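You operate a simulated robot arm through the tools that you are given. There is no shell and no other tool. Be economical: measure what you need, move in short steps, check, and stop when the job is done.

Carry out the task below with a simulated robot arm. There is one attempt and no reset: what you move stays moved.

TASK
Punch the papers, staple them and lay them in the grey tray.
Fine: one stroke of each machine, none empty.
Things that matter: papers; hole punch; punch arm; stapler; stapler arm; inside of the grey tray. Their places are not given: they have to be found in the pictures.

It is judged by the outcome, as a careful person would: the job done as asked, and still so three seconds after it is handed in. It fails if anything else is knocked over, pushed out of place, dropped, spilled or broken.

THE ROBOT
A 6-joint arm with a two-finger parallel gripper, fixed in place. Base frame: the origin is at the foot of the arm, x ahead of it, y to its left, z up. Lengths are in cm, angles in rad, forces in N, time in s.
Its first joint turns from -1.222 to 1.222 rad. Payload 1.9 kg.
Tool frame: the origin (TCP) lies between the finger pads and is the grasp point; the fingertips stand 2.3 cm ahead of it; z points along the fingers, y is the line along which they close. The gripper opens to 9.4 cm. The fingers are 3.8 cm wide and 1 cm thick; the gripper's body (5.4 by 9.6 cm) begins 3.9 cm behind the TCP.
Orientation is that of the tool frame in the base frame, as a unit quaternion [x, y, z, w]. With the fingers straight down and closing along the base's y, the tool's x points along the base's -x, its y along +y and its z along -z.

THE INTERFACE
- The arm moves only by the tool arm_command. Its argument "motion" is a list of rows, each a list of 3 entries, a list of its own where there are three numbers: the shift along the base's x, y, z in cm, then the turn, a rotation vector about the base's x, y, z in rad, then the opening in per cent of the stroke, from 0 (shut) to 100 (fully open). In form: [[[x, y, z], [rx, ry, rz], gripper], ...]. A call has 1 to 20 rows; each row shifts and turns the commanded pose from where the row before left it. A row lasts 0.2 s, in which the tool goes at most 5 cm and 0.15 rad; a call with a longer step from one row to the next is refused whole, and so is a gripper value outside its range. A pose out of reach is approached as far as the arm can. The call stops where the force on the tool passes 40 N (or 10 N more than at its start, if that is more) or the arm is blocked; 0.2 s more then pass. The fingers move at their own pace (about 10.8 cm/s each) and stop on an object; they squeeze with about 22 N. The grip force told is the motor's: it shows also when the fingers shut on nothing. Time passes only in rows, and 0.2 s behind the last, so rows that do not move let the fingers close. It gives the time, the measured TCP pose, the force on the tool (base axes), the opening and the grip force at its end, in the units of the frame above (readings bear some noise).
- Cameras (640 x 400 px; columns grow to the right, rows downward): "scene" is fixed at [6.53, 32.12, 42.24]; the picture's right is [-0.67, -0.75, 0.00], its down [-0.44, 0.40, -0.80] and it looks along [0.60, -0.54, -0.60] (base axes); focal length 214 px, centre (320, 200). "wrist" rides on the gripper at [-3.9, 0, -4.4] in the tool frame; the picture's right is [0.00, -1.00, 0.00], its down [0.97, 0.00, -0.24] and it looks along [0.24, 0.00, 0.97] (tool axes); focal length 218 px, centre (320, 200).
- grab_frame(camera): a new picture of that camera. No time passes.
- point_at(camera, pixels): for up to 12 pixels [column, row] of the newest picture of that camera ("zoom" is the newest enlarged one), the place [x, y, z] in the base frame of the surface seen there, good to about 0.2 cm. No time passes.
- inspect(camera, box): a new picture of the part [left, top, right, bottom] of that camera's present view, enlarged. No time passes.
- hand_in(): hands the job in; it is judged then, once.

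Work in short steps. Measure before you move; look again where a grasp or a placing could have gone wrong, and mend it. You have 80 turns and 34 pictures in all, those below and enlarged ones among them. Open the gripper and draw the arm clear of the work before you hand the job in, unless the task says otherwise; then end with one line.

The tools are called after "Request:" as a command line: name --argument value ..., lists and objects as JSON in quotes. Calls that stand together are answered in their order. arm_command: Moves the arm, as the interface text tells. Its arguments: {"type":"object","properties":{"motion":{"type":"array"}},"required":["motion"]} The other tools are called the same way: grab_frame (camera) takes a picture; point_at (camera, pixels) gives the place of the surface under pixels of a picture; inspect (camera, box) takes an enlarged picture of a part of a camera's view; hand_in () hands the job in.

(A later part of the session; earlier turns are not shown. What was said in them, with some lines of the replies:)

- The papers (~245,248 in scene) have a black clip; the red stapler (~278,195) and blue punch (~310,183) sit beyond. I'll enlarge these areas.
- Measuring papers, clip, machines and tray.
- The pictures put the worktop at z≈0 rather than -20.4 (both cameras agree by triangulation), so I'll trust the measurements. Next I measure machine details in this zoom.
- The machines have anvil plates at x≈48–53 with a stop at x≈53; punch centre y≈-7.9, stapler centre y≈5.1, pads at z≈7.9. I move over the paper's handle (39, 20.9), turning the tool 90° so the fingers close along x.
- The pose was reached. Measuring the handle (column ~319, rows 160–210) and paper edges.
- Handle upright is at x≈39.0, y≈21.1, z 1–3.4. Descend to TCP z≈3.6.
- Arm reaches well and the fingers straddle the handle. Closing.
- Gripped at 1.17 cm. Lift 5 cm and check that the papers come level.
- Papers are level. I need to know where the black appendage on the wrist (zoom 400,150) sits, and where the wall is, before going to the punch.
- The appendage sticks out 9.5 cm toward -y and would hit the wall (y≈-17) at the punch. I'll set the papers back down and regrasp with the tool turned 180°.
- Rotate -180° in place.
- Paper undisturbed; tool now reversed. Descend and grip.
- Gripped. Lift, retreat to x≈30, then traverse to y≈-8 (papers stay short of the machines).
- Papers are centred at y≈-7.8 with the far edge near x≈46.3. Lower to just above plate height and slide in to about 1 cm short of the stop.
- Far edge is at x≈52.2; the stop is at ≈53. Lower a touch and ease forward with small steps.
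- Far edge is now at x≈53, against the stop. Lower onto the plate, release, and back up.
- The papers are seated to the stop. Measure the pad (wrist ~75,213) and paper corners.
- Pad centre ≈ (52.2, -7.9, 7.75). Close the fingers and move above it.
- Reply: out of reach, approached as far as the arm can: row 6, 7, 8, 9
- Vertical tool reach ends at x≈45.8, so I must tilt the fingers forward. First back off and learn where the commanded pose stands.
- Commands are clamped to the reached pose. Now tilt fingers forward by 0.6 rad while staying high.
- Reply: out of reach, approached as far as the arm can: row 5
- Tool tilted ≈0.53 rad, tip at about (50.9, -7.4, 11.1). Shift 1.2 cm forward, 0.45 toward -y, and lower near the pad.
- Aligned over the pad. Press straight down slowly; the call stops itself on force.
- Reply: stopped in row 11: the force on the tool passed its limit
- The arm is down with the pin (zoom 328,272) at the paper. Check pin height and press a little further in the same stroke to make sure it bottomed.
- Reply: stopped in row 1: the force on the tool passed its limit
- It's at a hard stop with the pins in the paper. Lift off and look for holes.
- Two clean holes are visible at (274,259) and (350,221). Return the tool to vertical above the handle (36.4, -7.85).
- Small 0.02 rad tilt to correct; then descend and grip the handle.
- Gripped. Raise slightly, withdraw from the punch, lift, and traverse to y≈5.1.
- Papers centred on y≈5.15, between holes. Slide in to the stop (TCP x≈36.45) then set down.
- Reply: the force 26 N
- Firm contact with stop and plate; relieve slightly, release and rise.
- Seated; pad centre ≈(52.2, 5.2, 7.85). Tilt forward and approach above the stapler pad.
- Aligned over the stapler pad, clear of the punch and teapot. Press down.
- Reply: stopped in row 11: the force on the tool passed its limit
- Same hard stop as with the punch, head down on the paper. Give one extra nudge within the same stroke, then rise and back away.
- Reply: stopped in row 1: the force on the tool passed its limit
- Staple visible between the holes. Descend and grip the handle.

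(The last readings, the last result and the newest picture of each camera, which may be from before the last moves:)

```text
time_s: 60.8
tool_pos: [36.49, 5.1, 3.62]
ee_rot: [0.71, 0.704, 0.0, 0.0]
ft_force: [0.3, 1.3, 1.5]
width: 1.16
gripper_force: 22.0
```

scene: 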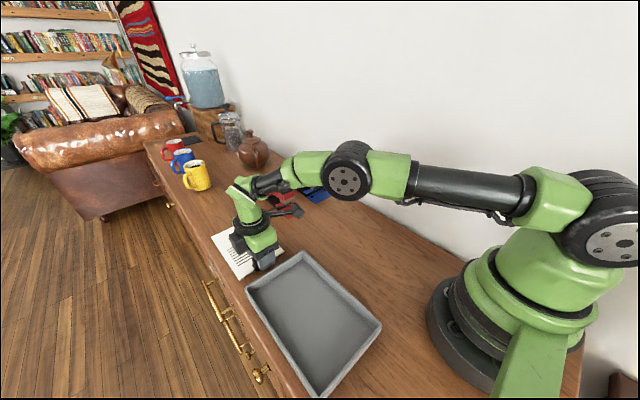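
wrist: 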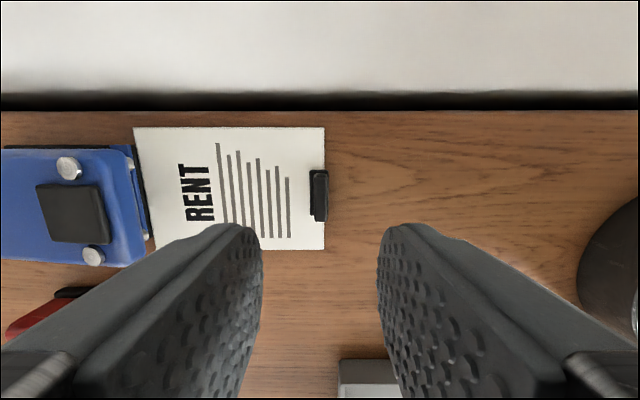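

Withdraw, lift, and move toward the tray; then measure the tray.

Request:
arm_command --motion '[[[-0.2, 0, 0.25], [0, 0, 0], 0], [[-0.5, 0, 0.3], [0, 0, 0], 0], [[-1, 0, 0], [0, 0, 0], 0], [[-1.5, 0, 0], [0, 0, 0], 0], [[-1.5, 0, 0], [0, 0, 0], 0], [[-1.5, 0, 0], [0, 0, 0], 0], [[-1, 0, 1], [0, 0, 0], 0], [[-1, 0, 2], [0, 0, 0], 0], [[-1, 0, 2], [0, 0, 0], 0], [[-1, 0, 2], [0, 0, 0], 0], [[-1, 0, 1], [0, 0, 0], 0], [[-1, 0, 0], [0, 0, 0], 0], [[-1, 0, 0], [0, 0, 0], 0], [[0, 0, 0], [0, 0, 0], 0]]'

Request:
grab_frame --camera "scene"

```text
time_s: 63.8
tool_pos: [23.21, 5.16, 12.04]
ee_rot: [0.71, 0.704, 0.0, 0.001]
ft_force: [0.5, 0.3, -0.1]
width: 1.14
gripper_force: 22.1
```

```text
4 pictures are left
```

scene: 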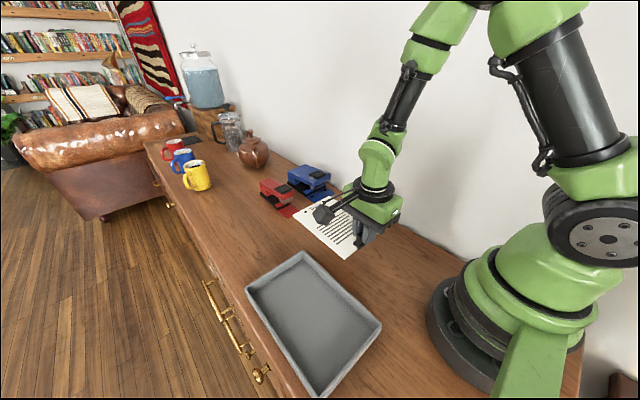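

Request:
point_at --camera "scene" --pixels '[[301, 254], [247, 289], [380, 322], [318, 396], [302, 268], [257, 294], [366, 322], [320, 378], [338, 286], [275, 340], [315, 315], [327, 358]]'

Request:
inspect --camera "scene" --box '[230, 190, 410, 400]'

```text
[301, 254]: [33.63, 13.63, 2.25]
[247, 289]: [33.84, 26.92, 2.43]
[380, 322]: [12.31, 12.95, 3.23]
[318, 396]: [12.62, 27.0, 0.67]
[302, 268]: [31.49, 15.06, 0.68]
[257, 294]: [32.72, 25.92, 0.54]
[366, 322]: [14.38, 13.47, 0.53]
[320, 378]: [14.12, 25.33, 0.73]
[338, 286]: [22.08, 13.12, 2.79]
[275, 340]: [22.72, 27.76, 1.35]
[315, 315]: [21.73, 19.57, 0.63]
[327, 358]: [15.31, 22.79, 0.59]
```

```text
1.90 times, centred on (320, 295) of scene
```

zoom: 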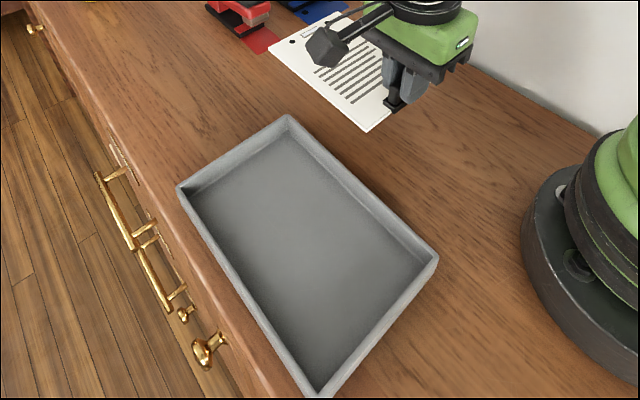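

Tray centre ≈ (23.1, 19.9), floor z≈0.6, inner width ≈13.1. Move so the papers hover centred above it (TCP ≈ 14.9, 19.87).

Request:
arm_command --motion '[[[-0.83, 1.47, 0], [0, 0, 0], 0], [[-0.83, 1.47, 0], [0, 0, 0], 0], [[-0.83, 1.47, 0], [0, 0, 0], 0], [[-0.83, 1.47, 0], [0, 0, 0], 0], [[-0.83, 1.47, 0], [0, 0, 0], 0], [[-0.83, 1.47, 0], [0, 0, 0], 0], [[-0.83, 1.47, 0], [0, 0, 0], 0], [[-0.83, 1.47, 0], [0, 0, 0], 0], [[-0.83, 1.47, 0], [0, 0, 0], 0], [[-0.83, 1.47, 0], [0, 0, 0], 0], [[0, 0, -1.5], [0, 0, 0], 0], [[0, 0, -1.5], [0, 0, 0], 0], [[0, 0, 0], [0, 0, 0], 0]]'

Request:
inspect --camera "scene" --box '[230, 190, 410, 400]'

```text
time_s: 66.6
tool_pos: [15.11, 19.7, 9.11]
ee_rot: [0.71, 0.704, 0.0, 0.001]
ft_force: [-0.1, 0.8, -0.7]
width: 1.17
gripper_force: 22.3
```

```text
1.90 times, centred on (320, 295) of scene
```

zoom: 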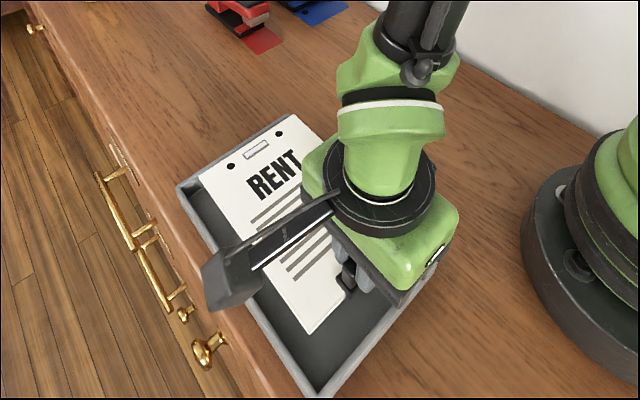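

Request:
point_at --camera "zoom" --pixels '[[201, 176], [292, 116], [312, 329], [221, 205], [322, 145], [222, 262], [180, 185], [290, 330]]'

```text
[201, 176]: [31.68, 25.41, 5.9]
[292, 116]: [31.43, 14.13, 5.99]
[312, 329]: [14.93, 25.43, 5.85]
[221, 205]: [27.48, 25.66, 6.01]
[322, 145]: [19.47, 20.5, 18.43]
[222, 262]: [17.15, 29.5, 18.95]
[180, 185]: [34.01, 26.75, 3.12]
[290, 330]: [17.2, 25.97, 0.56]
```

Papers sit within the rim (y≈13.9–25.6). Nudge +0.12 in y and lower to the tray floor.

Request:
arm_command --motion '[[[0, 0.12, -1], [0, 0, 0], 0], [[0, 0, -1], [0, 0, 0], 0], [[0, 0, -1], [0, 0, 0], 0], [[0, 0, -0.8], [0, 0, 0], 0], [[0, 0, -0.6], [0, 0, 0], 0], [[0, 0, -0.3], [0, 0, 0], 0], [[0, 0, -0.15], [0, 0, 0], 0], [[0, 0, 0], [0, 0, 0], 0]]'

```text
time_s: 68.4
tool_pos: [15.05, 20.18, 4.23]
ee_rot: [0.71, 0.704, 0.0, 0.0]
ft_force: [0.1, -0.3, -0.3]
width: 1.15
gripper_force: 22.0
```

No contact yet; lower in small steps.

Request:
arm_command --motion '[[[0, 0, -0.1], [0, 0, 0], 0], [[0, 0, -0.1], [0, 0, 0], 0], [[0, 0, 0], [0, 0, 0], 0]]'

```text
time_s: 69.2
tool_pos: [14.9, 20.02, 4.08]
ee_rot: [0.711, 0.704, 0.0, 0.0]
ft_force: [0.0, -1.9, 19.6]
width: 1.15
gripper_force: 21.7
```

On the tray floor. Release with a small opening (near wall is close), rise straight up and withdraw.

Request:
arm_command --motion '[[[0, 0, 0.08], [0, 0, 0], 14], [[0, 0, 0], [0, 0, 0], 18], [[0, 0, 0], [0, 0, 0], 18], [[0, 0, 0.4], [0, 0, 0], 18], [[0, 0, 1], [0, 0, 0], 18], [[0, 0, 2], [0, 0, 0], 18], [[0, 0, 3], [0, 0, 0], 40], [[0, 0, 4], [0, 0, 0], 60], [[0, -1, 4], [0, 0, 0], 80], [[1, -2, 4], [0, 0, 0], 100], [[1.5, -2.5, 3], [0, 0, 0], 100], [[2, -2.5, 2], [0, 0, 0], 100], [[2, -2.5, 0], [0, 0, 0], 100], [[2, -2.5, 0], [0, 0, 0], 100], [[0, 0, 0], [0, 0, 0], 100]]'

Request:
grab_frame --camera "scene"

```text
time_s: 72.4
tool_pos: [23.45, 6.97, 27.57]
ee_rot: [0.71, 0.705, 0.0, 0.0]
ft_force: [-0.2, 0.3, -0.1]
width: 9.4
gripper_force: 0.0
```

```text
1 pictures are left
```

scene: 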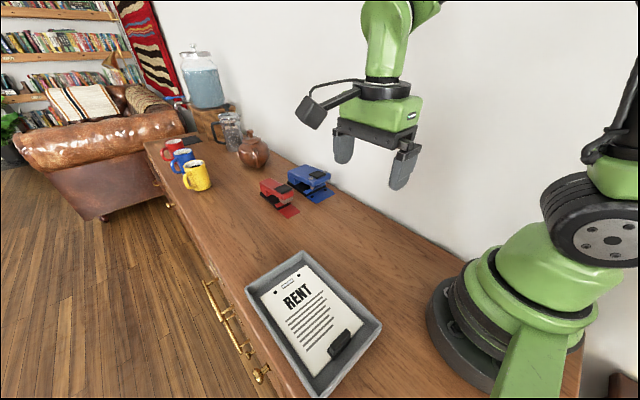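

Request:
point_at --camera "scene" --pixels '[[262, 294], [302, 268], [315, 373], [290, 330], [335, 302], [247, 289]]'

```text
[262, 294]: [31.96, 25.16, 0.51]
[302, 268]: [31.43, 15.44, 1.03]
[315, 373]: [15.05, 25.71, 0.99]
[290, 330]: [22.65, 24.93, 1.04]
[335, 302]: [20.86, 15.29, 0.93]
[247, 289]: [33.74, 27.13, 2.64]
```

The papers lie flat on the tray floor (top z≈1.0), everything else is in place, and the gripper is open and clear. Handing in.

Request:
hand_in

```text
The job is handed in.
```

The papers have two punched holes and one staple from a single stroke of each machine, and they lie flat in the grey tray; nothing else looks moved.
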